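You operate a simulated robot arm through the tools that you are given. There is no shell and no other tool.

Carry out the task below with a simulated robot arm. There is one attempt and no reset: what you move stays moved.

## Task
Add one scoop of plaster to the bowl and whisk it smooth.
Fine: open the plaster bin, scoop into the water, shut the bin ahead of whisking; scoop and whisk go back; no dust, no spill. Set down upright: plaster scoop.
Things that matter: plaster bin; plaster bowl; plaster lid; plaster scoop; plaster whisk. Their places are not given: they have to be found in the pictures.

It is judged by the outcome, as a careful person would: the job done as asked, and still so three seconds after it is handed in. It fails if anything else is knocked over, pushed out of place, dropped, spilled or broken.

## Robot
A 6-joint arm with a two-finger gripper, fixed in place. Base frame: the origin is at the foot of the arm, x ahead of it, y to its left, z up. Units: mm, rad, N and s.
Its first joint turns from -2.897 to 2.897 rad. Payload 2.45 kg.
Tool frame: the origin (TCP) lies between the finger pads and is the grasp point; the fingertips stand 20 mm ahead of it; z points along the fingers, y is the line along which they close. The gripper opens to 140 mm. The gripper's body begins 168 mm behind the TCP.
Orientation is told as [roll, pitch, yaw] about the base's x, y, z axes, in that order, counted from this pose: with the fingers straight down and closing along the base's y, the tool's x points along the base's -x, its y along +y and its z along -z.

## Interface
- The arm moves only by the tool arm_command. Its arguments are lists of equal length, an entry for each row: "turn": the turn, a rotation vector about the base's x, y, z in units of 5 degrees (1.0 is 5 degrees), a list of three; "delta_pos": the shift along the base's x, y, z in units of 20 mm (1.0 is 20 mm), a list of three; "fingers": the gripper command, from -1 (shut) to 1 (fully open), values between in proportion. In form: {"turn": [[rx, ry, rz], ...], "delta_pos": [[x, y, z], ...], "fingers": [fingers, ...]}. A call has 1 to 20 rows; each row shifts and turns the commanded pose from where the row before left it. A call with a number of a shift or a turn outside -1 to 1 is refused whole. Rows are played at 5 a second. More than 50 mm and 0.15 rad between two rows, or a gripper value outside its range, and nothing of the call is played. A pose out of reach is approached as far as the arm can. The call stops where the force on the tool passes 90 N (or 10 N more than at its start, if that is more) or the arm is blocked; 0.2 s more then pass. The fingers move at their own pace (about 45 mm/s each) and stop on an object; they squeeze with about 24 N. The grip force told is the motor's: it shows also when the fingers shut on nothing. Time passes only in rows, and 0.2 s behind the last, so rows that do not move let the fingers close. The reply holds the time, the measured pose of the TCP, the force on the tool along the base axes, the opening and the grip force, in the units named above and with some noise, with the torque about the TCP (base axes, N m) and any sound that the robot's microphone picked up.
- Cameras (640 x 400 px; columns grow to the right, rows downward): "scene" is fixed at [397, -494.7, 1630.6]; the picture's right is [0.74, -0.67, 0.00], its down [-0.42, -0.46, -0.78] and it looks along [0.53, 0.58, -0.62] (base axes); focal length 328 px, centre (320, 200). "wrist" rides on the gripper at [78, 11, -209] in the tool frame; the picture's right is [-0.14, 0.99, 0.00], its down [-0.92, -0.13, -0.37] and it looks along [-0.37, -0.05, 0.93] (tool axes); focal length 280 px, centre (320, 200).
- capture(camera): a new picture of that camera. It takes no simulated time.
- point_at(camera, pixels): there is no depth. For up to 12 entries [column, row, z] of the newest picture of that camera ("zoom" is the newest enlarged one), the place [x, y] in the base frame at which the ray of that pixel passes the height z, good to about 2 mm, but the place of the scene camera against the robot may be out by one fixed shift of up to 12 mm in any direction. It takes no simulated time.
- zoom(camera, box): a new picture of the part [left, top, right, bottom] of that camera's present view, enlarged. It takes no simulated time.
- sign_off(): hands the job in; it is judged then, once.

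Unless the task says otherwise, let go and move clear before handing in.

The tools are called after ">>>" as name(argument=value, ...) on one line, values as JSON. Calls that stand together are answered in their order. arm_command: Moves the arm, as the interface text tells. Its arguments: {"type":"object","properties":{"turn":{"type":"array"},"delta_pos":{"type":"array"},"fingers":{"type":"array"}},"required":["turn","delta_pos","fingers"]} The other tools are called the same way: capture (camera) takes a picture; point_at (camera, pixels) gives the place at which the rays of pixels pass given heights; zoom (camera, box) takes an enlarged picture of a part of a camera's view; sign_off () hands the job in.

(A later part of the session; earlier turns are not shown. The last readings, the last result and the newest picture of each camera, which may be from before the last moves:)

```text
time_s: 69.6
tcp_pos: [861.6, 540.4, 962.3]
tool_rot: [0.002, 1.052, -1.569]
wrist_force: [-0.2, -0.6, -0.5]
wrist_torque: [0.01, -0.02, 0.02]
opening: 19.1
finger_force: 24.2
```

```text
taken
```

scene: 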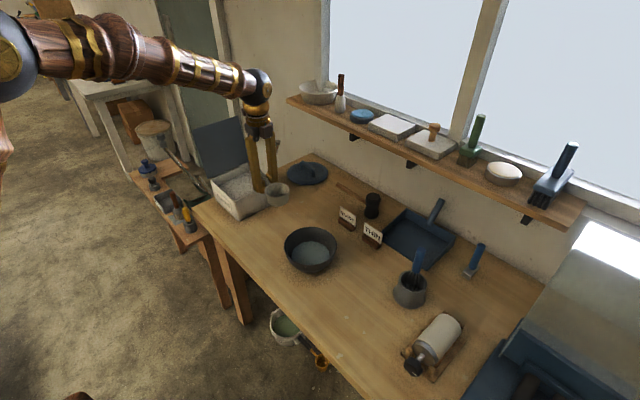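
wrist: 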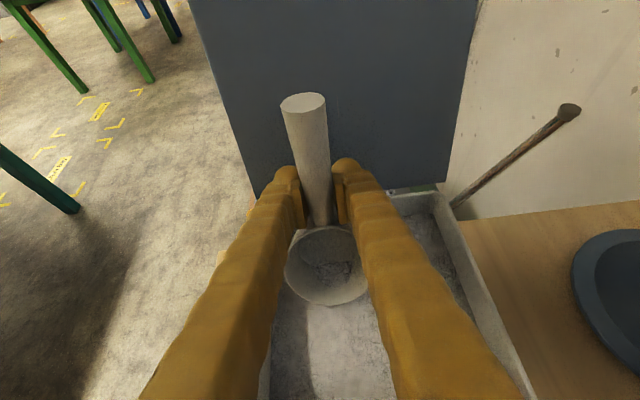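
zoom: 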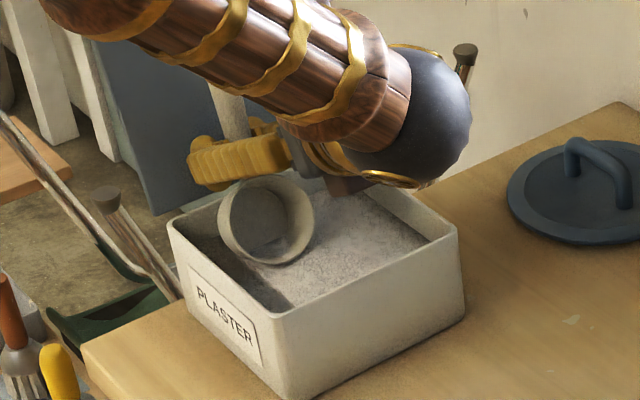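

I'll zoom in: the cup's inside now seems to show some texture, possibly plaster already picked up.

>>> zoom(camera="wrist", box=[260, 200, 400, 320])

>>> zoom(camera="scene", box=[230, 150, 280, 200])

```text
3.33 times, centred on (330, 260) of wrist
```

zoom: 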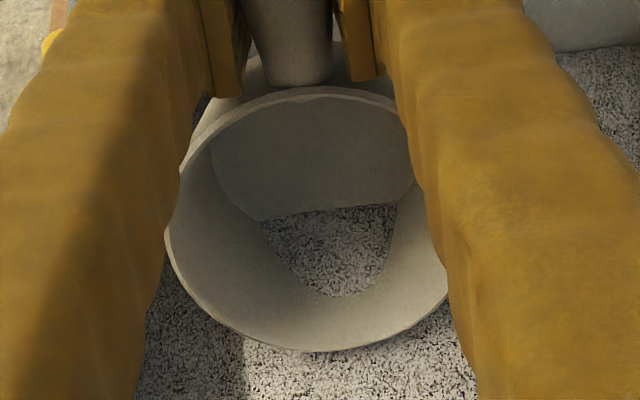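

```text
8.00 times, centred on (255, 175) of scene
```

zoom: 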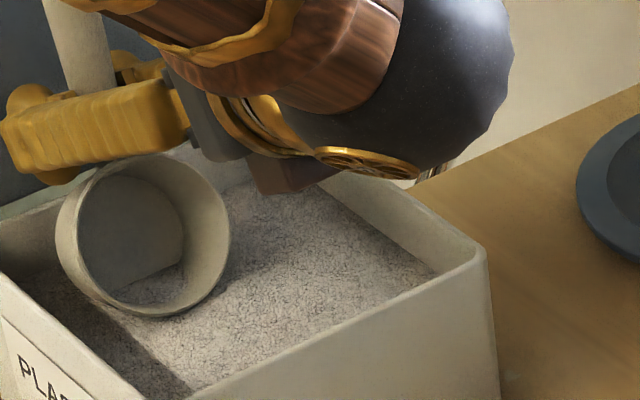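

The plaster surface already shows inside the tipped cup's lower edge with no force, so the surface is near z≈865. I'll dip the lip about 25 mm below the surface.

>>> arm_command(turn=[[0, 0, 0], [0, 0, 0], [0, 0, 0], [0, 0, 0], [0, 0, 0], [0, 0, 0]], delta_pos=[[0, 0, -0.4], [0, 0, -0.4], [0, 0, -0.4], [0, -0.02, -0.4], [0, -0.02, -0.3], [0, 0, 0]], fingers=[-1, -1, -1, -1, -1, -1])

>>> capture(camera="wrist")

>>> zoom(camera="scene", box=[220, 140, 290, 210])

```text
time_s: 71.0
tcp_pos: [862.8, 539.9, 925.4]
tool_rot: [0.002, 1.054, -1.569]
wrist_force: [0.4, -0.6, -1.3]
wrist_torque: [0.0, -0.01, -0.01]
opening: 19.5
finger_force: 23.6
```

```text
taken
```

wrist: 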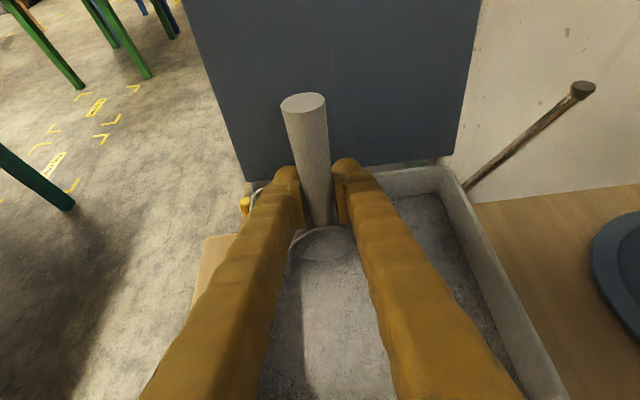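

```text
5.71 times, centred on (255, 175) of scene
```

zoom: 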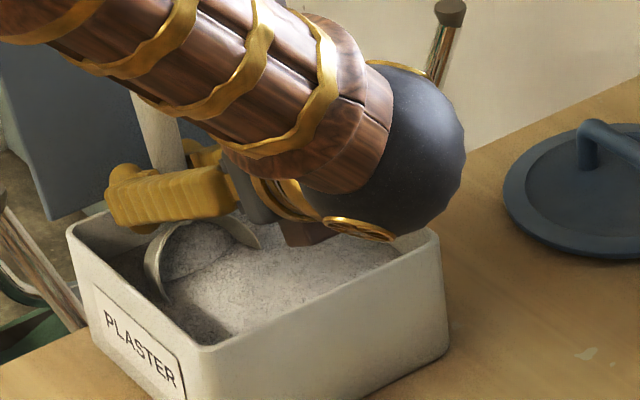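

The lip is submerged and the cup shows plaster inside. I'll level the scoop gradually while sweeping forward, lifting it out in small steps.

>>> arm_command(turn=[[-1, 0, 0], [-1, 0, 0], [-1, 0, 0], [-1, 0, 0], [-1, 0, 0], [-1, 0, 0], [-1, 0, 0], [-1, 0, 0]], delta_pos=[[0, 0, -0.243], [0, 0, -0.243], [0, 0, -0.243], [0, -0.095, -0.133], [0, -0.095, -0.133], [0, -0.095, -0.133], [0, -0.355, 0.075], [0, -0.355, 0.075]], fingers=[-1, -1, -1, -1, -1, -1, -1, -1])

>>> capture(camera="wrist")

>>> zoom(camera="scene", box=[210, 130, 290, 210])

```text
time_s: 72.8
tcp_pos: [862.0, 519.9, 904.9]
tool_rot: [0.0, 0.353, -1.572]
wrist_force: [0.0, -0.2, -2.0]
wrist_torque: [0.08, 0.0, -0.02]
opening: 19.5
finger_force: 23.9
```

```text
taken
```

wrist: 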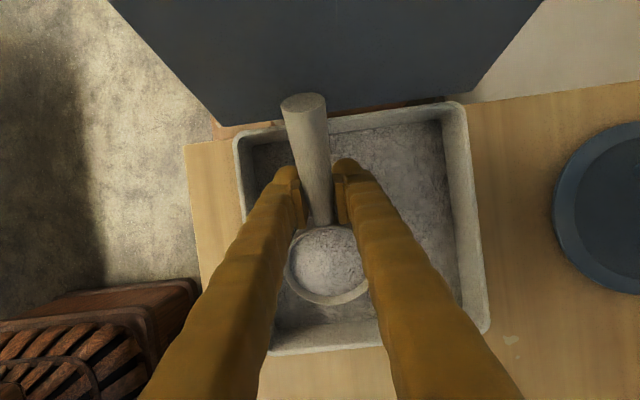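

```text
5.00 times, centred on (250, 170) of scene
```

zoom: 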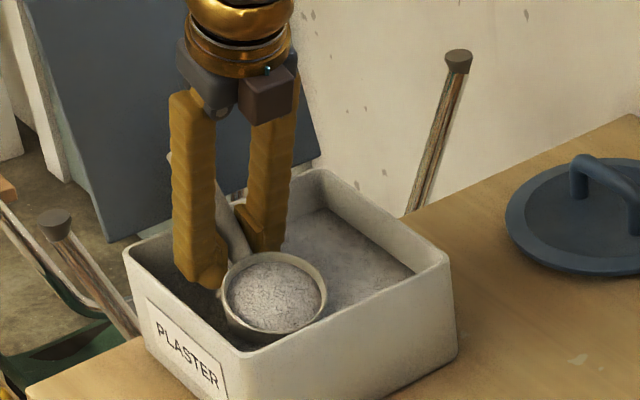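

The cup is now full of plaster, and the weight reads about 2 N. I'll rise and level out slowly over the bin.

>>> arm_command(turn=[[-0.5, 0, 0], [-0.5, 0, 0], [-0.5, 0, 0], [-0.5, 0, 0], [-0.5, 0, 0], [-0.5, 0, 0], [-0.5, 0, 0], [-0.5, 0, 0]], delta_pos=[[0, -0.08, 0.4], [0, -0.08, 0.4], [0, -0.05, 0.3], [0, -0.05, 0.3], [0, -0.04, 0.3], [0, -0.04, 0.3], [0, -0.14, 0.2], [0, -0.14, 0.2]], fingers=[-1, -1, -1, -1, -1, -1, -1, -1])

>>> capture(camera="wrist")

>>> zoom(camera="scene", box=[210, 130, 290, 210])

```text
time_s: 74.6
tcp_pos: [861.9, 505.6, 952.3]
tool_rot: [0.002, 0.005, -1.571]
wrist_force: [-1.1, 0.5, -1.6]
wrist_torque: [0.13, -0.02, 0.0]
opening: 19.6
finger_force: 24.5
```

```text
taken
```

wrist: 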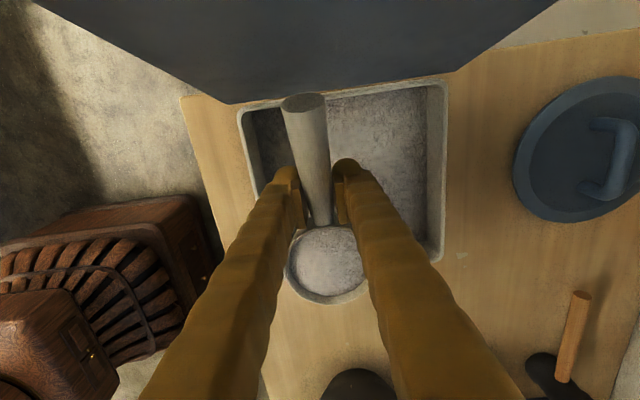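

```text
5.00 times, centred on (250, 170) of scene
```

zoom: 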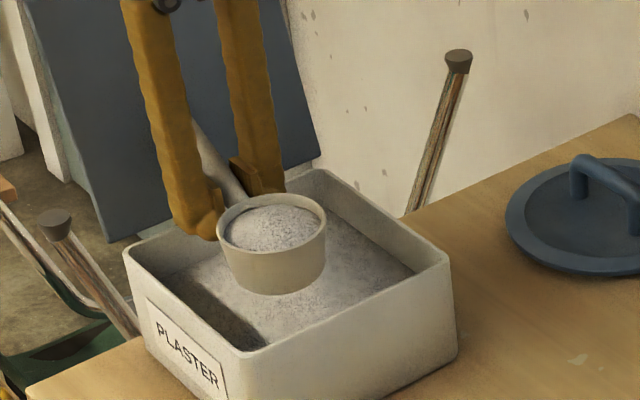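

The scoop is full and level at about 952 mm. I'll carry it smoothly towards the bowl (centre ≈(873,57), rim ≈870), raising a little and turning another −30° so the arm stays clear when pouring.

>>> arm_command(turn=[[0, 0, 0], [0, 0, 0], [0, 0, 0], [0, 0, -0.2], [0, 0, -0.3], [0, 0, -0.3], [0, 0, -0.3], [0, 0, -0.3], [0, 0, -0.3], [0, 0, -0.3], [0, 0, -0.3], [0, 0, -0.3]], delta_pos=[[0, -0.2, 0.3], [0, -0.4, 0.4], [0, -0.6, 0.2], [0.1, -0.8, 0], [0.1, -1, 0], [0.1, -1, 0], [0.1, -1, 0], [0.1, -1, 0], [0.1, -1, 0], [0.1, -1, 0], [0.1, -1, 0], [0.1, -1, 0]], fingers=[-1, -1, -1, -1, -1, -1, -1, -1, -1, -1, -1, -1])

>>> arm_command(turn=[[0, 0, -0.3], [0, 0, -0.3], [0, 0, -0.3], [0, 0, -0.3], [0, 0, -0.3], [0, 0, -0.3], [0, 0, -0.3], [0, 0, -0.3], [0, 0, -0.3], [0, 0, -0.3], [0, 0, -0.2], [0, 0, -0.2]], delta_pos=[[0.12, -1, 0], [0.12, -1, 0], [0.12, -1, 0], [0.12, -1, 0], [0.12, -1, 0], [0.12, -1, 0], [0.12, -1, 0], [0.1, -0.9, 0], [0.1, -0.7, 0], [0.1, -0.5, 0], [0.07, -0.3, 0], [0.05, -0.25, 0]], fingers=[-1, -1, -1, -1, -1, -1, -1, -1, -1, -1, -1, -1])

>>> capture(camera="wrist")

>>> capture(camera="scene")

```text
time_s: 77.2
tcp_pos: [880.0, 307.9, 971.4]
tool_rot: [-0.001, 0.005, -1.799]
wrist_force: [-1.7, 0.5, -1.5]
wrist_torque: [0.12, 0.01, 0.0]
opening: 19.4
finger_force: 23.5
```

```text
time_s: 79.8
tcp_pos: [905.4, 114.0, 970.4]
tool_rot: [-0.001, 0.005, -2.094]
wrist_force: [-0.3, 0.2, -1.9]
wrist_torque: [0.09, -0.05, -0.01]
opening: 19.3
finger_force: 23.7
```

```text
taken
```

wrist: 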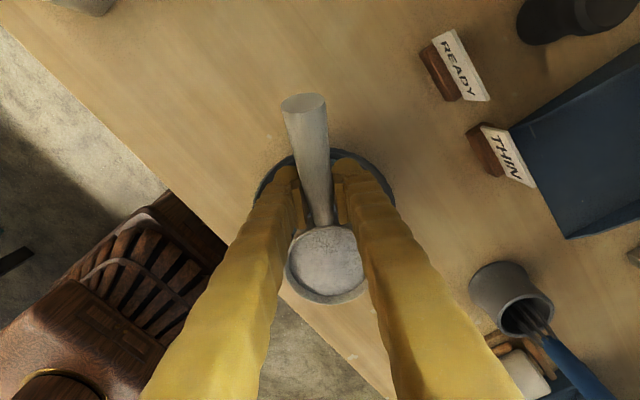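

```text
taken
```

scene: 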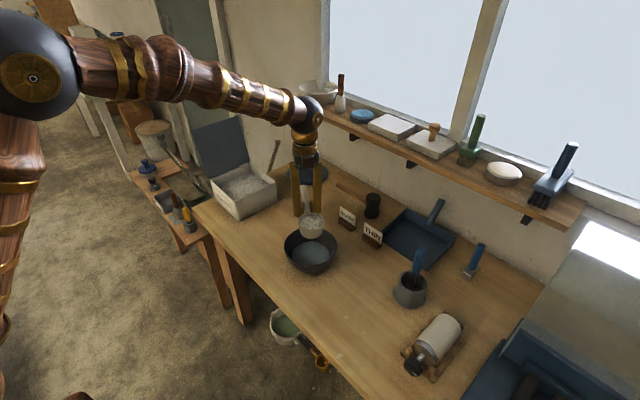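

The full scoop is directly above the bowl, cup at (312,224) and bowl rim centred at (311,246). I'll lower it and begin tipping about the cup's mouth, checking at 30°.

>>> arm_command(turn=[[0, 0, 0], [0, 0, 0], [0, 0, 0], [0.866, -0.5, 0], [0.866, -0.5, 0], [0.866, -0.5, 0], [0.866, -0.5, 0], [0.866, -0.5, 0], [0.866, -0.5, 0]], delta_pos=[[0, -0.03, -0.84], [0, -0.03, -0.84], [0, -0.03, -0.84], [0, 0, 0.2], [0, 0, 0.2], [0, 0, 0.2], [-0.033, -0.058, 0.107], [-0.033, -0.058, 0.107], [-0.033, -0.058, 0.107]], fingers=[-1, -1, -1, -1, -1, -1, -1, -1, -1])

>>> capture(camera="wrist")

>>> zoom(camera="scene", box=[270, 190, 360, 280])

```text
time_s: 81.8
tcp_pos: [904.2, 109.3, 939.0]
tool_rot: [0.0, 0.531, -2.093]
wrist_force: [0.2, -0.4, -2.0]
wrist_torque: [0.08, -0.01, 0.03]
opening: 19.3
finger_force: 24.2
```

```text
taken
```

wrist: 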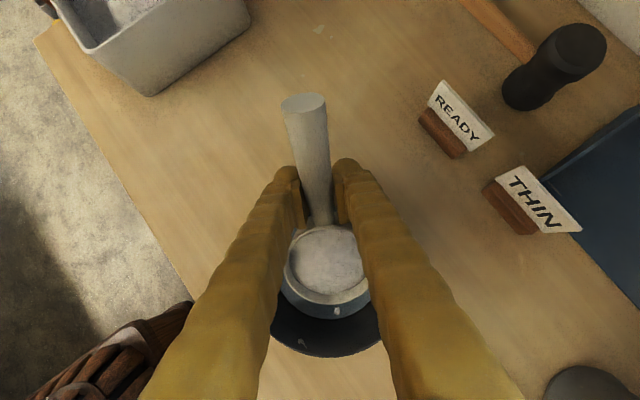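

```text
4.44 times, centred on (315, 235) of scene
```

zoom: 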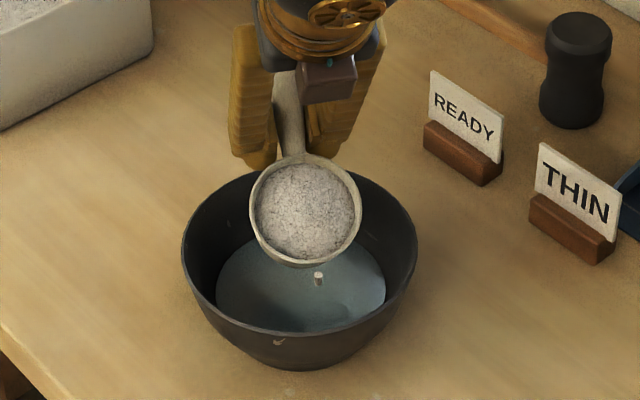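

A first grain of plaster is falling into the water at (318,278) in the zoom, well inside the bowl. I'll continue tipping slowly.

>>> arm_command(turn=[[0.433, -0.25, 0], [0.433, -0.25, 0], [0.433, -0.25, 0], [0.433, -0.25, 0], [0.433, -0.25, 0], [0.433, -0.25, 0]], delta_pos=[[-0.033, -0.058, 0.035], [-0.033, -0.058, 0.035], [-0.033, -0.058, 0.035], [-0.033, -0.058, 0.035], [-0.033, -0.058, 0.035], [-0.033, -0.058, 0.035]], fingers=[-1, -1, -1, -1, -1, -1])

>>> capture(camera="wrist")

>>> zoom(camera="scene", box=[270, 190, 360, 280])

```text
time_s: 83.2
tcp_pos: [900.3, 101.6, 943.5]
tool_rot: [0.001, 0.792, -2.094]
wrist_force: [-0.2, -0.8, -1.8]
wrist_torque: [0.01, 0.0, 0.01]
opening: 19.5
finger_force: 23.8
```

```text
taken
```

wrist: 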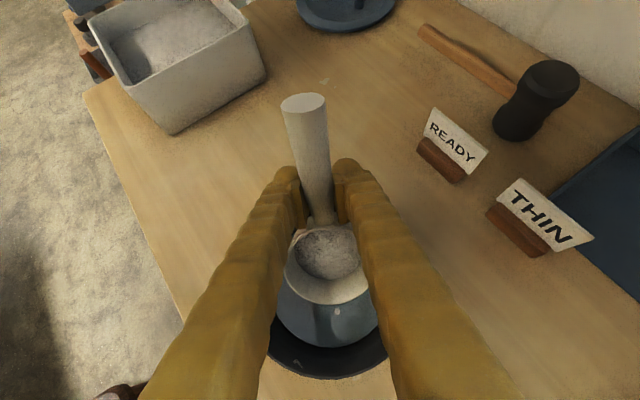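

```text
4.44 times, centred on (315, 235) of scene
```

zoom: 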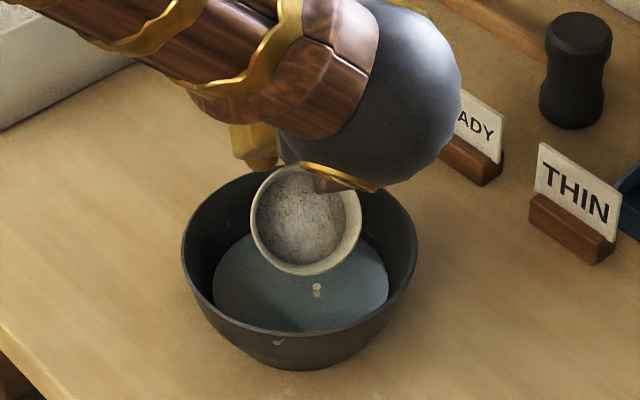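

Plaster is flowing gently into the water. I'll continue to 60° and then 75° at the same slow pace.

>>> arm_command(turn=[[0.433, -0.25, 0], [0.433, -0.25, 0], [0.433, -0.25, 0], [0.433, -0.25, 0], [0.433, -0.25, 0], [0.433, -0.25, 0]], delta_pos=[[-0.048, -0.084, 0.06], [-0.048, -0.084, 0.06], [-0.048, -0.084, 0.06], [-0.048, -0.084, 0.06], [-0.048, -0.084, 0.06], [-0.048, -0.084, 0.06]], fingers=[-1, -1, -1, -1, -1, -1])

>>> capture(camera="wrist")

>>> zoom(camera="scene", box=[270, 190, 360, 280])

```text
time_s: 84.6
tcp_pos: [893.3, 92.0, 951.2]
tool_rot: [0.002, 1.053, -2.093]
wrist_force: [-0.5, -0.3, -1.5]
wrist_torque: [0.02, 0.01, -0.01]
opening: 19.1
finger_force: 23.9
```

```text
taken
```

wrist: 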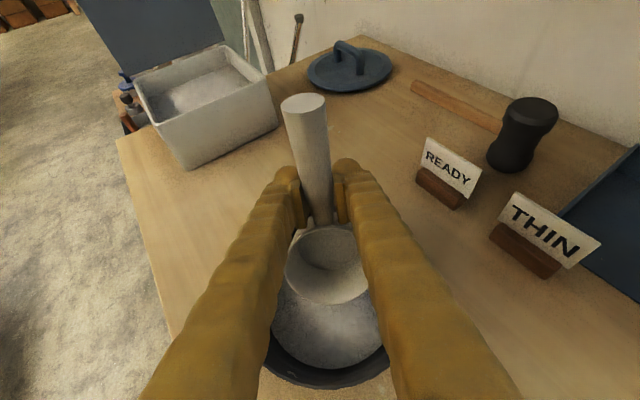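

```text
4.44 times, centred on (315, 235) of scene
```

zoom: 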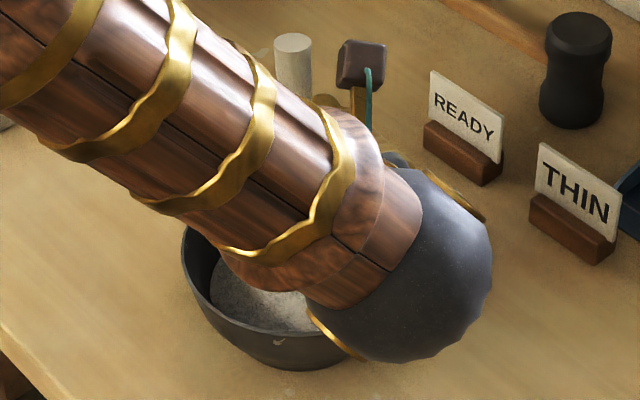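

The cup looks nearly empty, and the bowl's surface is now light with plaster. I'll zoom to check for residue.

>>> zoom(camera="wrist", box=[250, 210, 410, 400])

```text
2.11 times, centred on (330, 305) of wrist
```

zoom: 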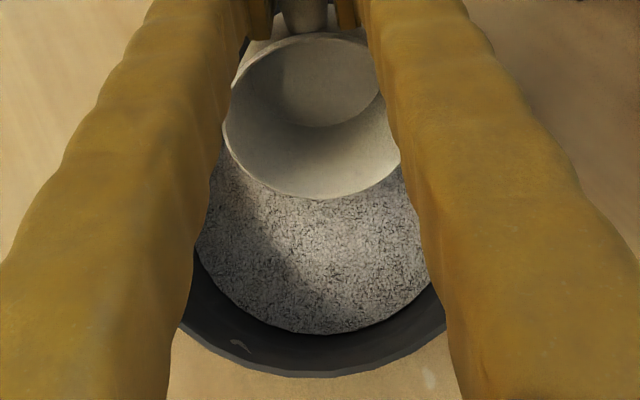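

The cup interior is bare and the bowl now holds the lumpy plaster. I'll tip another 15° to shed any last grains, then level out again.

>>> arm_command(turn=[[0.433, -0.25, 0], [0.433, -0.25, 0], [0.433, -0.25, 0], [0.433, -0.25, 0], [0.433, -0.25, 0], [0.433, -0.25, 0], [0, 0, 0], [0, 0, 0]], delta_pos=[[-0.061, -0.104, 0.057], [-0.061, -0.104, 0.057], [-0.061, -0.104, 0.057], [-0.061, -0.104, 0.057], [-0.061, -0.104, 0.057], [-0.061, -0.104, 0.057], [0, 0, 0], [0, 0, 0]], fingers=[-1, -1, -1, -1, -1, -1, -1, -1])

>>> zoom(camera="wrist", box=[250, 210, 410, 400])

```text
time_s: 86.4
tcp_pos: [886.0, 77.6, 957.7]
tool_rot: [0.001, 1.315, -2.096]
wrist_force: [0.2, 0.4, -0.8]
wrist_torque: [0.01, 0.03, 0.02]
opening: 19.2
finger_force: 23.7
```

```text
2.11 times, centred on (330, 305) of wrist
```

zoom: 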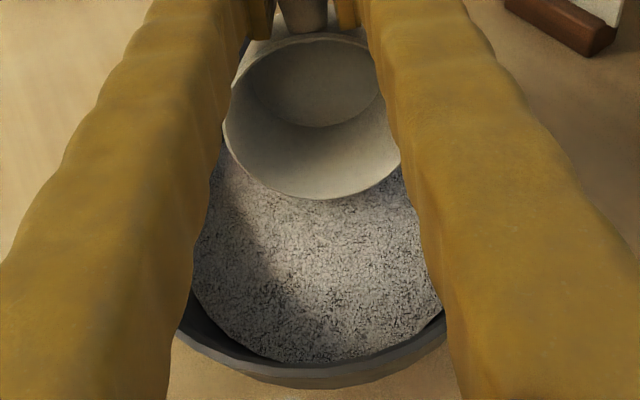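

The scoop is empty. I'll level it back out over the bowl while rising.

>>> arm_command(turn=[[-0.866, 0.5, 0], [-0.866, 0.5, 0], [-0.866, 0.5, 0], [-0.866, 0.5, 0], [-0.866, 0.5, 0], [-0.866, 0.5, 0], [-0.866, 0.5, 0], [-0.866, 0.5, 0], [-0.866, 0.5, 0], [-0.866, 0.5, 0], [-0.866, 0.5, 0], [-0.866, 0.5, 0], [-0.866, 0.5, 0], [-0.866, 0.5, 0], [-0.866, 0.5, 0], [0, 0, 0], [0, 0, 0]], delta_pos=[[0.122, 0.208, 0.02], [0.122, 0.208, 0.02], [0.122, 0.208, 0.02], [0.097, 0.168, -0.03], [0.097, 0.168, -0.03], [0.097, 0.168, -0.03], [0.067, 0.117, -0.07], [0.067, 0.117, -0.07], [0.067, 0.117, -0.07], [0.033, 0.058, -0.08], [0.033, 0.058, -0.08], [0.033, 0.058, -0.08], [0, 0, 0], [0, 0, 0], [0, 0, 0], [0, 0, 0.7], [0, 0, 0.7]], fingers=[-1, -1, -1, -1, -1, -1, -1, -1, -1, -1, -1, -1, -1, -1, -1, -1, -1])

>>> zoom(camera="scene", box=[260, 170, 370, 290])

>>> capture(camera="wrist")

```text
time_s: 90.0
tcp_pos: [903.6, 111.5, 974.8]
tool_rot: [0.0, 0.006, -2.095]
wrist_force: [-1.1, 0.1, -1.4]
wrist_torque: [0.07, 0.0, 0.02]
opening: 19.3
finger_force: 23.7
```

```text
3.33 times, centred on (315, 230) of scene
```

zoom: 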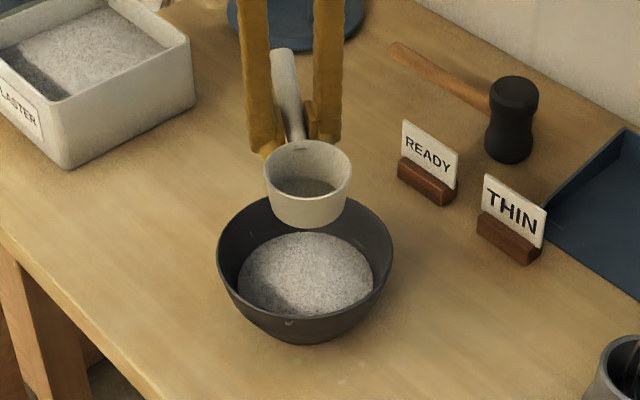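

```text
taken
```

wrist: 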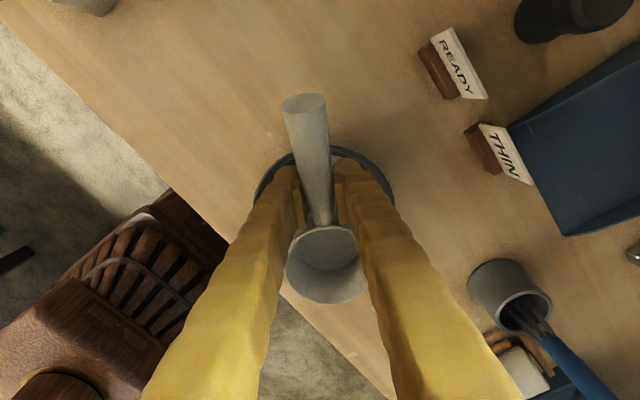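

The bowl holds all the plaster and the table is clean. I'll carry the scoop back, turning it to its original direction.

>>> arm_command(turn=[[0, 0, 1], [0, 0, 1], [0, 0, 1], [0, 0, 1], [0, 0, 1], [0, 0, 1], [0, 0, 1], [0, 0, 1], [0, 0, 1], [0, 0, 1], [0, 0, 1], [0, 0, 1]], delta_pos=[[0, 0.332, 0], [0, 0.332, 0], [0, 0.332, 0], [0, 0.332, 0], [0, 0.332, 0], [0, 0.332, 0], [0, 0.332, 0], [0, 0.332, 0], [0, 0.332, 0], [0, 0.332, 0], [0, 0.332, 0], [0, 0.332, 0]], fingers=[-1, -1, -1, -1, -1, -1, -1, -1, -1, -1, -1, -1])

>>> arm_command(turn=[[0, 0, 1], [0, 0, 1], [0, 0, 1], [0, 0, 1], [0, 0, 1], [0, 0, 1], [0, 0, 1], [0, 0, 1], [0, 0, 1], [0, 0, 1], [0, 0, 1], [0, 0, 1]], delta_pos=[[0, 0.332, 0], [0, 0.332, 0], [0, 0.332, 0], [0, 0.332, 0], [0, 0.332, 0], [0, 0.332, 0], [0, 0.332, 0], [0, 0.332, 0], [0, 0.332, 0], [0, 0.332, 0], [0, 0.332, 0], [0, 0.332, 0]], fingers=[-1, -1, -1, -1, -1, -1, -1, -1, -1, -1, -1, -1])

>>> capture(camera="wrist")

>>> zoom(camera="scene", box=[240, 140, 340, 240])

```text
time_s: 92.6
tcp_pos: [904.6, 190.2, 974.7]
tool_rot: [0.002, 0.007, -1.045]
wrist_force: [-0.1, 0.7, -0.8]
wrist_torque: [0.07, 0.02, 0.03]
opening: 19.3
finger_force: 24.2
```

```text
time_s: 95.2
tcp_pos: [903.6, 270.2, 974.8]
tool_rot: [-0.001, 0.007, 0.003]
wrist_force: [-0.8, 0.9, -1.0]
wrist_torque: [0.03, 0.05, 0.0]
opening: 19.2
finger_force: 23.9
```

```text
taken
```

wrist: 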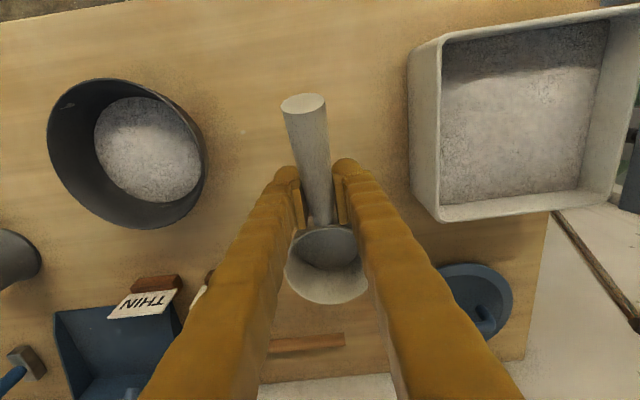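

```text
4.00 times, centred on (290, 190) of scene
```

zoom: 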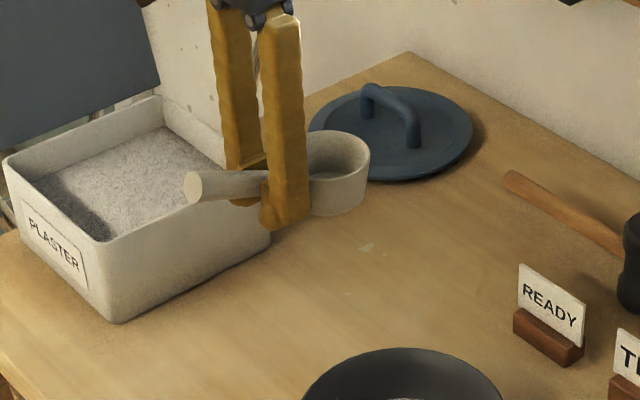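

No slip: the handle end is at (303,103), the same as when first gripped. I'll lower it to the table at its original spot, slowly at the end.

>>> arm_command(turn=[[0, 0, 0], [0, 0, 0], [0, 0, 0], [0, 0, 0], [0, 0, 0], [0, 0, 0], [0, 0, 0], [0, 0, 0], [0, 0, 0], [0, 0, 0]], delta_pos=[[0.05, 0.01, -0.7], [0.05, 0.01, -1], [0.03, 0, -1], [0, 0, -1], [0, 0, -1], [0, 0, -0.9], [0, 0, -0.5], [0, 0, -0.3], [0, 0, -0.25], [0, 0, -0.15]], fingers=[-1, -1, -1, -1, -1, -1, -1, -1, -1, -1])

>>> zoom(camera="scene", box=[250, 170, 330, 230])

```text
time_s: 97.4
tcp_pos: [907.6, 270.3, 839.6]
tool_rot: [0.002, 0.008, 0.0]
wrist_force: [-0.4, 0.2, -0.9]
wrist_torque: [0.01, 0.06, 0.02]
opening: 19.2
finger_force: 24.2
```

```text
6.67 times, centred on (290, 200) of scene
```

zoom: 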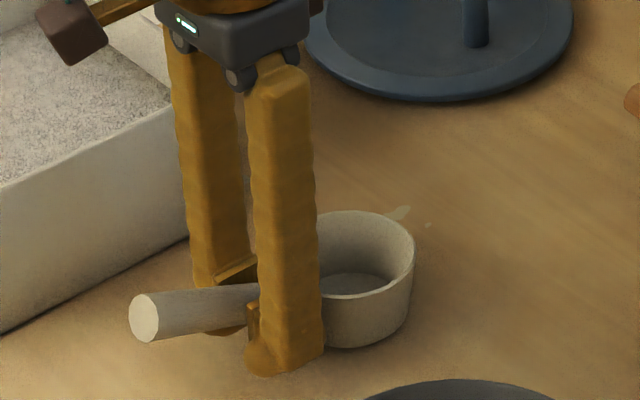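

About 4 mm left. I'll lower in 1 mm steps and watch the force.

>>> arm_command(turn=[[0, 0, 0], [0, 0, 0], [0, 0, 0], [0, 0, 0]], delta_pos=[[0, 0, -0.06], [0, 0, -0.05], [0, 0, -0.05], [0, 0, 0]], fingers=[-1, -1, -1, -1])

>>> arm_command(turn=[[0, 0, 0], [0, 0, 0]], delta_pos=[[0, 0, -0.04], [0, 0, 0]], fingers=[-1, -1])

>>> zoom(camera="scene", box=[250, 170, 330, 230])

```text
time_s: 98.4
tcp_pos: [907.9, 271.1, 836.4]
tool_rot: [0.001, 0.006, 0.001]
wrist_force: [-1.9, -1.8, 8.9]
wrist_torque: [0.1, -0.74, -0.1]
opening: 19.2
finger_force: 23.8
```

```text
time_s: 99.0
tcp_pos: [906.6, 271.5, 836.5]
tool_rot: [-0.001, 0.005, -0.001]
wrist_force: [-5.9, 1.3, 15.9]
wrist_torque: [0.02, -0.7, -0.01]
opening: 19.2
finger_force: 24.0
```

```text
6.67 times, centred on (290, 200) of scene
```

zoom: 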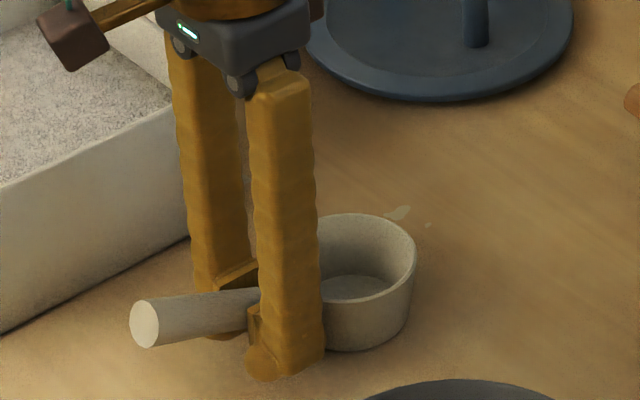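

Contact with the table is felt (16 N). I'll ease up half a millimetre and open the fingers gently.

>>> arm_command(turn=[[0, 0, 0], [0, 0, 0], [0, 0, 0], [0, 0, 0], [0, 0, 0], [0, 0, 0], [0, 0, 0]], delta_pos=[[0, 0, 0.03], [0, 0, 0], [0, 0, 0], [0, 0, 0], [0, 0, 0], [0, 0, 0], [0, 0, 0]], fingers=[-1, -0.7, -0.65, -0.6, -0.5, -0.4, -0.4])

>>> zoom(camera="scene", box=[250, 170, 330, 230])

>>> capture(camera="wrist")

```text
time_s: 100.6
tcp_pos: [906.4, 270.5, 835.7]
tool_rot: [0.0, 0.007, -0.001]
wrist_force: [-0.5, 0.4, -0.9]
wrist_torque: [0.0, -0.01, -0.03]
opening: 42.1
finger_force: 0.0
```

```text
6.67 times, centred on (290, 200) of scene
```

zoom: 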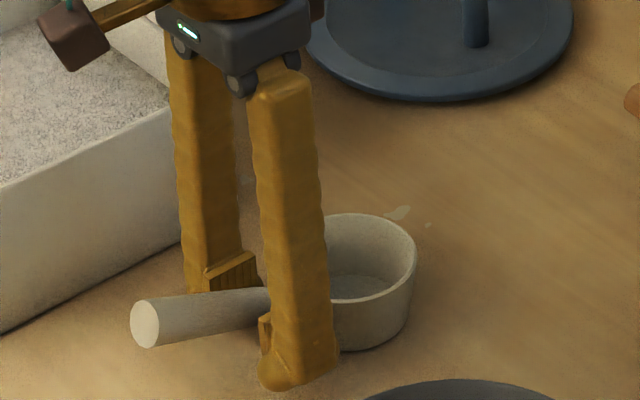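

```text
taken
```

wrist: 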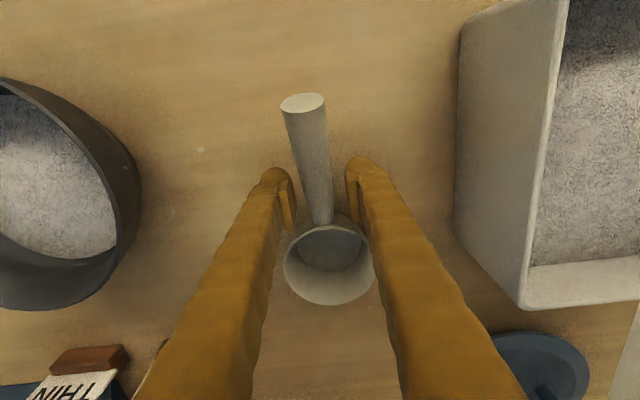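

The scoop stands upright, empty and back in place. I'll raise away from it and then work back to the open lid, first lifting and pitching the tool.

>>> arm_command(turn=[[0, 0, 0], [0, 0, 0], [0, 0, 0], [0, 0, 0], [0, 0, 0], [0, 0, 0], [0, 0, 0], [0, 0, 0]], delta_pos=[[0, 0, 0.4], [0, 0, 0.8], [0, 0, 1], [0, 0, 1], [0, 0, 1], [0, 0, 1], [0, 0, 1], [0, 0, 1]], fingers=[-0.4, -0.4, -0.4, -0.4, -0.4, -0.4, -0.4, -0.4])

>>> arm_command(turn=[[0, -0.75, 0], [0, -0.75, 0], [0, -0.75, 0], [0, -0.75, 0], [0, -0.75, 0], [0, -0.75, 0], [0, -0.75, 0], [0, -0.75, 0], [0, -0.75, 0], [0, -0.75, 0], [0, -0.75, 0], [0, -0.75, 0]], delta_pos=[[-0.92, 0.2, 0.45], [-0.92, 0.2, 0.45], [-0.92, 0.2, 0.45], [-0.92, 0.2, 0.45], [-0.92, 0.2, 0.45], [-0.92, 0.2, 0.45], [-0.92, 0.2, 0.45], [-0.92, 0.2, 0.45], [-0.92, 0.2, 0.45], [-0.92, 0.2, 0.45], [-0.92, 0.2, 0.45], [-0.92, 0.2, 0.45]], fingers=[-0.5, -0.6, -0.6, -0.6, -0.6, -0.6, -0.6, -0.6, -0.6, -0.6, -0.6, -0.6])

>>> capture(camera="wrist")

>>> capture(camera="scene")

```text
time_s: 102.4
tcp_pos: [908.8, 270.8, 978.8]
tool_rot: [-0.001, 0.006, 0.002]
wrist_force: [0.1, -0.6, -0.7]
wrist_torque: [0.0, 0.02, -0.03]
opening: 42.0
finger_force: 0.0
```

```text
time_s: 105.0
tcp_pos: [686.6, 319.1, 1087.8]
tool_rot: [0.0, -0.779, 0.002]
wrist_force: [-0.4, 0.1, 0.5]
wrist_torque: [-0.02, 0.01, 0.04]
opening: 28.1
finger_force: 0.1
```

```text
taken
```

wrist: 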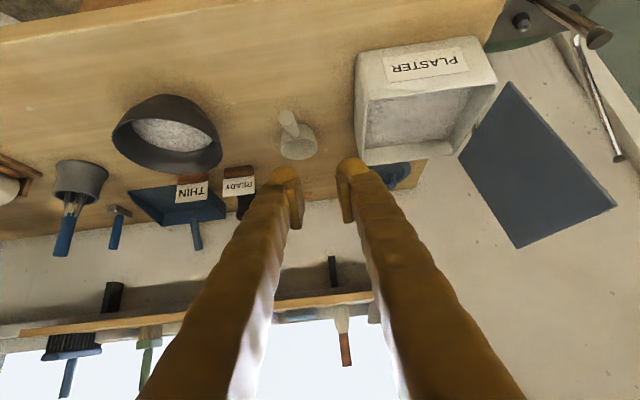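

```text
taken
```

scene: 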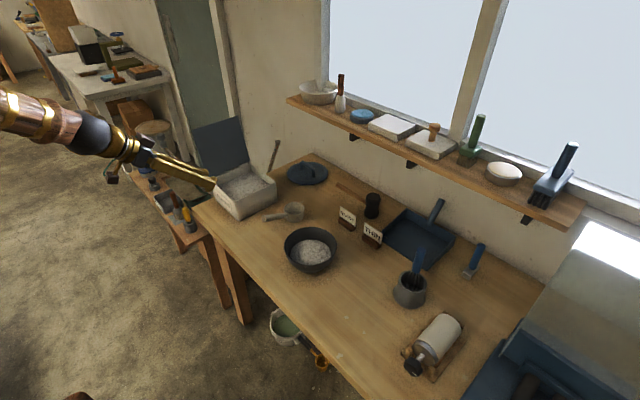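

Everything stands as it should. I'll travel to the far side of the lid at safe x and height, then roll the tool to the regrip orientation.

>>> arm_command(turn=[[0, 0, 0], [0, 0, 0], [0, 0, 0], [0, 0, 0], [0, 0, 0], [0, 0, 0], [0, 0, 0], [0, 0, 0], [0, 0, 0], [0, 0, 0], [0, 0, 0], [0, 0, 0], [0, 0, 0], [0, 0, 0], [0, 0, 0], [0, 0, 0], [0, 0, 0], [0, 0, 0], [0, 0, 0], [0, 0, 0]], delta_pos=[[0, 1, 0.5], [0, 1, 0.5], [0, 1, 0.5], [0, 1, 0.36], [0, 1, 0], [0, 1, 0], [0, 1, 0], [0, 1, 0], [0, 1, 0], [0, 1, 0], [0, 1, 0], [0, 1, 0], [0, 1, 0], [0, 1, 0], [0, 1, 0], [0, 1, 0], [0, 1, 0], [0, 1, 0], [0, 1, 0], [0, 1, 0]], fingers=[-0.6, -0.6, -0.6, -0.6, -0.6, -0.6, -0.6, -0.6, -0.6, -0.6, -0.6, -0.6, -0.6, -0.6, -0.6, -0.6, -0.6, -0.6, -0.6, -0.6])

>>> arm_command(turn=[[-0.9875, 0, -0.031], [-0.9875, 0, -0.031], [-0.9875, 0, -0.031], [-0.9875, 0, -0.031], [-0.9875, 0, -0.031], [-0.9875, 0, -0.031], [-0.9875, 0, -0.031], [-0.9875, 0, -0.031]], delta_pos=[[0.59, 0.07, 0], [0.59, 0.07, 0], [0.59, 0.07, 0], [0.59, 0.07, 0], [0.59, 0.07, 0], [0.59, 0.07, 0], [0.59, 0.07, 0], [0.59, 0.07, 0]], fingers=[-0.6, -0.6, -0.6, -0.6, -0.6, -0.6, -0.6, -0.6])

>>> capture(camera="wrist")

```text
time_s: 109.2
tcp_pos: [686.3, 718.3, 1125.1]
tool_rot: [0.003, -0.777, -0.001]
wrist_force: [0.3, 0.0, -1.1]
wrist_torque: [0.0, 0.04, 0.0]
opening: 28.2
finger_force: 0.0
```

```text
time_s: 111.0
tcp_pos: [780.7, 730.2, 1126.7]
tool_rot: [-0.862, -0.578, 0.546]
wrist_force: [-0.1, -0.3, 0.4]
wrist_torque: [0.06, 0.03, 0.0]
opening: 28.0
finger_force: 0.1
```

```text
taken
```

wrist: 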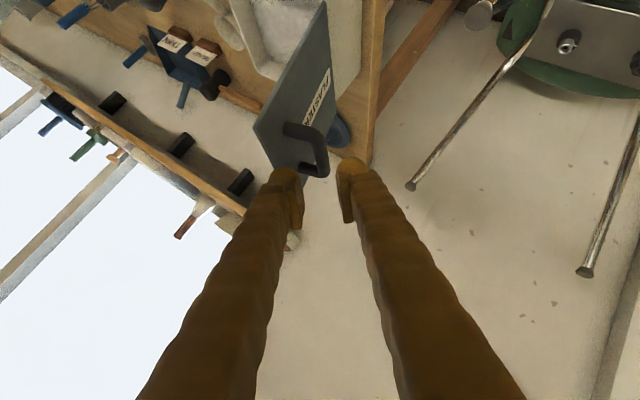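

I'm at the same standoff pose as when I withdrew. I'll advance back along the same line to cage the bar.

>>> arm_command(turn=[[0, 0, 0], [0, 0, 0], [0, 0, 0], [0, 0, 0], [0, 0, 0], [0, 0, 0]], delta_pos=[[0.7, -0.45, -0.57], [0.7, -0.45, -0.57], [0.7, -0.45, -0.56], [0.7, -0.45, -0.54], [0.7, -0.45, -0.54], [0.7, -0.45, -0.54]], fingers=[-0.66, -0.66, -0.66, -0.66, -0.66, -0.66])

>>> zoom(camera="wrist", box=[220, 90, 400, 260])

```text
time_s: 112.4
tcp_pos: [864.9, 675.7, 1057.1]
tool_rot: [-0.865, -0.58, 0.546]
wrist_force: [0.0, 0.5, 0.4]
wrist_torque: [0.03, 0.01, 0.02]
opening: 23.8
finger_force: 0.1
```

```text
2.35 times, centred on (310, 175) of wrist
```

zoom: 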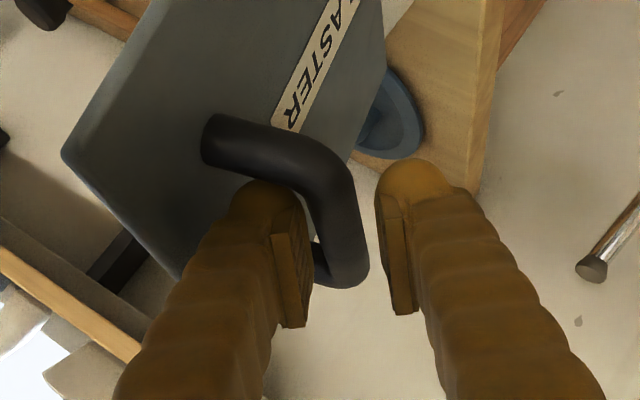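

The bar is between the fingers, slightly nearer the left one. I'll centre by a few millimetres while advancing to the grip point, then close.

>>> arm_command(turn=[[0, 0, 0], [0, 0, 0], [0, 0, 0], [0, 0, 0]], delta_pos=[[0, -0.1, 0.08], [0.6, -0.38, -0.46], [0.5, -0.31, -0.39], [0, 0, 0]], fingers=[-0.66, -0.66, -0.66, -0.66])

>>> zoom(camera="wrist", box=[220, 90, 400, 260])

>>> zoom(camera="scene", box=[160, 100, 280, 200])

```text
time_s: 113.4
tcp_pos: [887.7, 659.5, 1043.0]
tool_rot: [-0.864, -0.579, 0.544]
wrist_force: [-0.4, 0.1, -0.2]
wrist_torque: [0.0, 0.02, 0.0]
opening: 23.6
finger_force: 0.0
```

```text
2.35 times, centred on (310, 175) of wrist
```

zoom: 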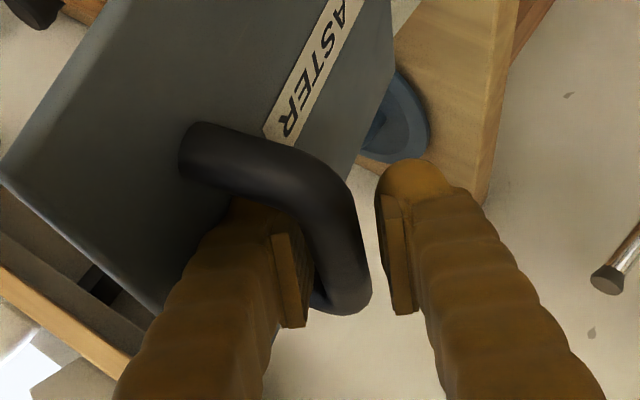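

```text
4.00 times, centred on (220, 150) of scene
```

zoom: 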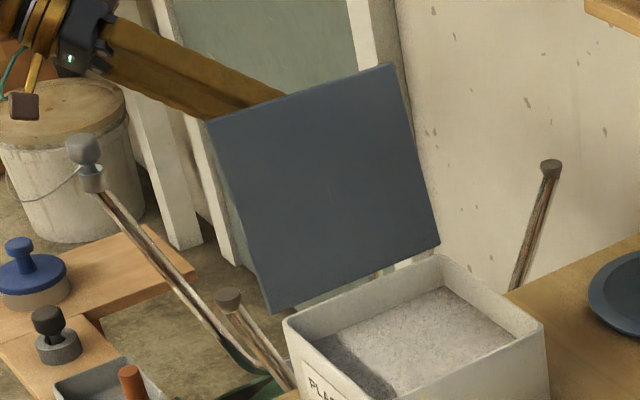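

No contact force. I'll narrow the fingers while shifting a touch left, advance about 6 mm deeper onto the bar and close.

>>> arm_command(turn=[[0, 0, 0], [0, 0, 0], [0, 0, 0], [0, 0, 0], [0, 0, 0], [0, 0, 0]], delta_pos=[[0, -0.06, 0.05], [0.21, -0.13, -0.16], [0.14, -0.09, -0.11], [0, 0, 0], [0, 0, 0], [0, 0, 0]], fingers=[-0.7, -0.75, -0.8, -1, -1, -1])

>>> zoom(camera="wrist", box=[220, 90, 400, 260])

>>> zoom(camera="scene", box=[160, 100, 280, 200])

```text
time_s: 114.8
tcp_pos: [894.4, 654.7, 1041.2]
tool_rot: [-0.864, -0.583, 0.543]
wrist_force: [-13.2, 16.0, 36.6]
wrist_torque: [-0.35, -0.47, -0.33]
opening: 15.1
finger_force: 41.5
```

```text
2.35 times, centred on (310, 175) of wrist
```

zoom: 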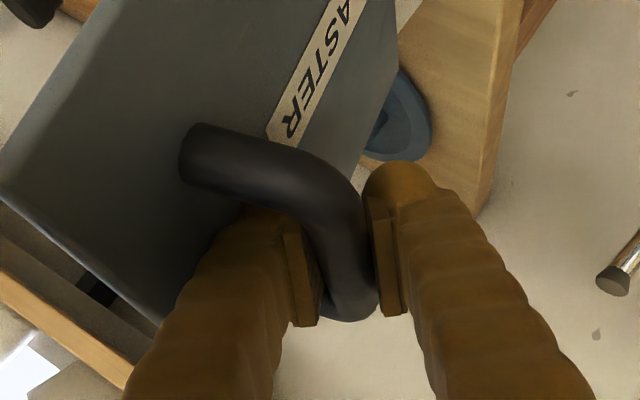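

```text
4.00 times, centred on (220, 150) of scene
```

zoom: 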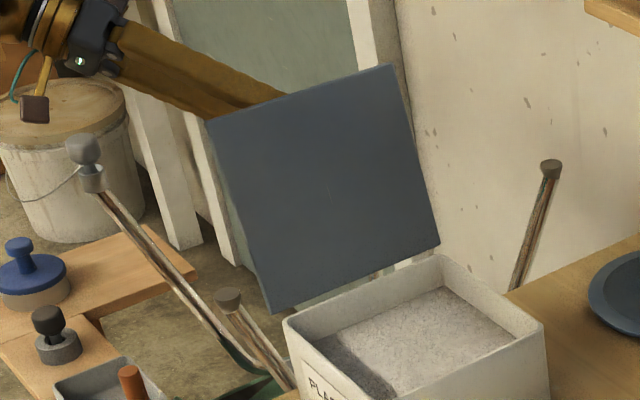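

It's gripped, but there is about 37 N along the finger axis, so a fingertip is likely pressing on the lid. I'll loosen slightly, back off 4 mm and close again.

>>> arm_command(turn=[[0, 0, 0], [0, 0, 0], [0, 0, 0], [0, 0, 0], [0, 0, 0], [0, 0, 0]], delta_pos=[[0, 0, 0], [-0.14, 0.09, 0.11], [0, 0, 0], [0, 0, 0], [0, 0, 0], [0, 0, 0]], fingers=[-0.72, -0.72, -0.8, -1, -1, -1])

>>> zoom(camera="wrist", box=[220, 90, 400, 260])

```text
time_s: 116.2
tcp_pos: [893.2, 655.5, 1040.2]
tool_rot: [-0.863, -0.578, 0.543]
wrist_force: [46.5, -3.9, -8.0]
wrist_torque: [0.07, 0.2, -0.48]
opening: 14.5
finger_force: 40.0
```

```text
2.35 times, centred on (310, 175) of wrist
```

zoom: 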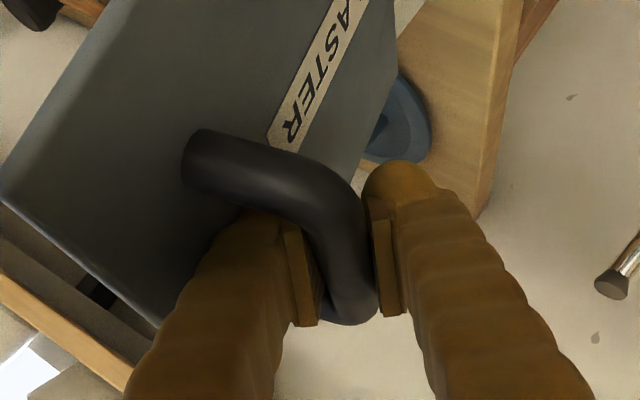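

Only friction along the bar remains (46 N in x). I'll relieve that and start the closing arc with small steps back over vertical.

>>> arm_command(turn=[[0, 0, 0], [0.2, 0, 0], [0.2, 0, 0], [0.2, 0, 0]], delta_pos=[[0.065, 0, 0], [0, -0.288, 0.128], [0, -0.288, 0.128], [0, -0.288, 0.128]], fingers=[-1, -1, -1, -1])

>>> zoom(camera="scene", box=[160, 100, 280, 200])

```text
time_s: 117.2
tcp_pos: [892.9, 638.2, 1047.0]
tool_rot: [-0.809, -0.601, 0.514]
wrist_force: [4.6, -7.7, -29.8]
wrist_torque: [0.51, 0.25, -0.67]
opening: 14.0
finger_force: 40.8
```

```text
4.00 times, centred on (220, 150) of scene
```

zoom: 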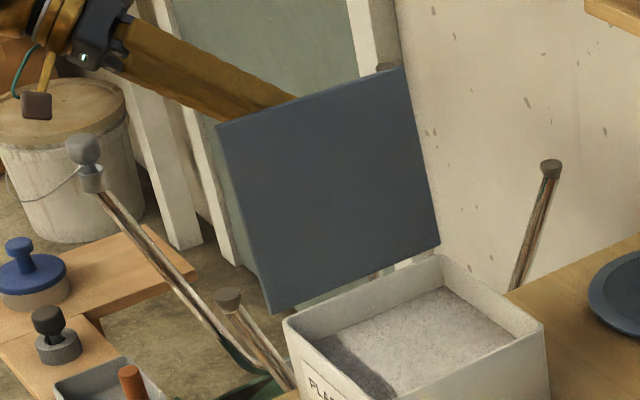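

A 30 N inward pull, so I'll shorten the radius by about 1 mm and continue to vertical.

>>> arm_command(turn=[[0.2, 0, 0], [0.2, 0, 0], [0.2, 0, 0]], delta_pos=[[0, -0.345, 0.055], [0, -0.332, 0.095], [0, -0.332, 0.085]], fingers=[-1, -1, -1])

>>> zoom(camera="scene", box=[160, 100, 280, 200])

```text
time_s: 118.0
tcp_pos: [892.4, 619.1, 1052.6]
tool_rot: [-0.752, -0.628, 0.481]
wrist_force: [-12.6, -3.4, -35.7]
wrist_torque: [0.66, 0.07, -0.72]
opening: 13.4
finger_force: 39.8
```

```text
4.00 times, centred on (220, 150) of scene
```

zoom: 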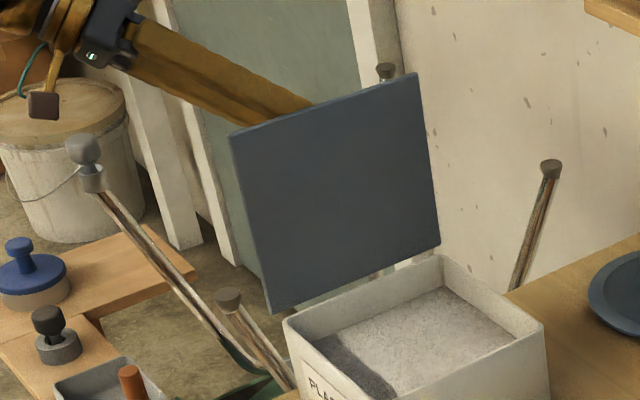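

Still an inward pull, so I'll shorten a bit more and continue down to 75°.

>>> arm_command(turn=[[0.1, 0, 0], [0.1, 0, 0], [0.1, 0, 0], [0.1, 0, 0], [0.1, 0, 0], [0.1, 0, 0]], delta_pos=[[0, -0.3375, 0.01], [0, -0.3375, 0.035], [0, -0.335, 0.0325], [0, -0.335, 0.0325], [0, -0.3375, 0.0025], [0, -0.3375, 0.0025]], fingers=[-1, -1, -1, -1, -1, -1])

>>> zoom(camera="scene", box=[160, 100, 280, 200])

```text
time_s: 119.4
tcp_pos: [893.7, 577.8, 1055.7]
tool_rot: [-0.696, -0.651, 0.447]
wrist_force: [-19.3, 4.8, -27.6]
wrist_torque: [0.43, 0.02, -0.35]
opening: 12.4
finger_force: 39.1
```

```text
4.00 times, centred on (220, 150) of scene
```

zoom: 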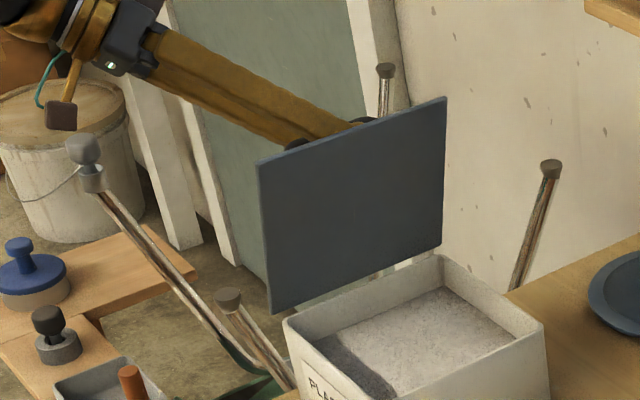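

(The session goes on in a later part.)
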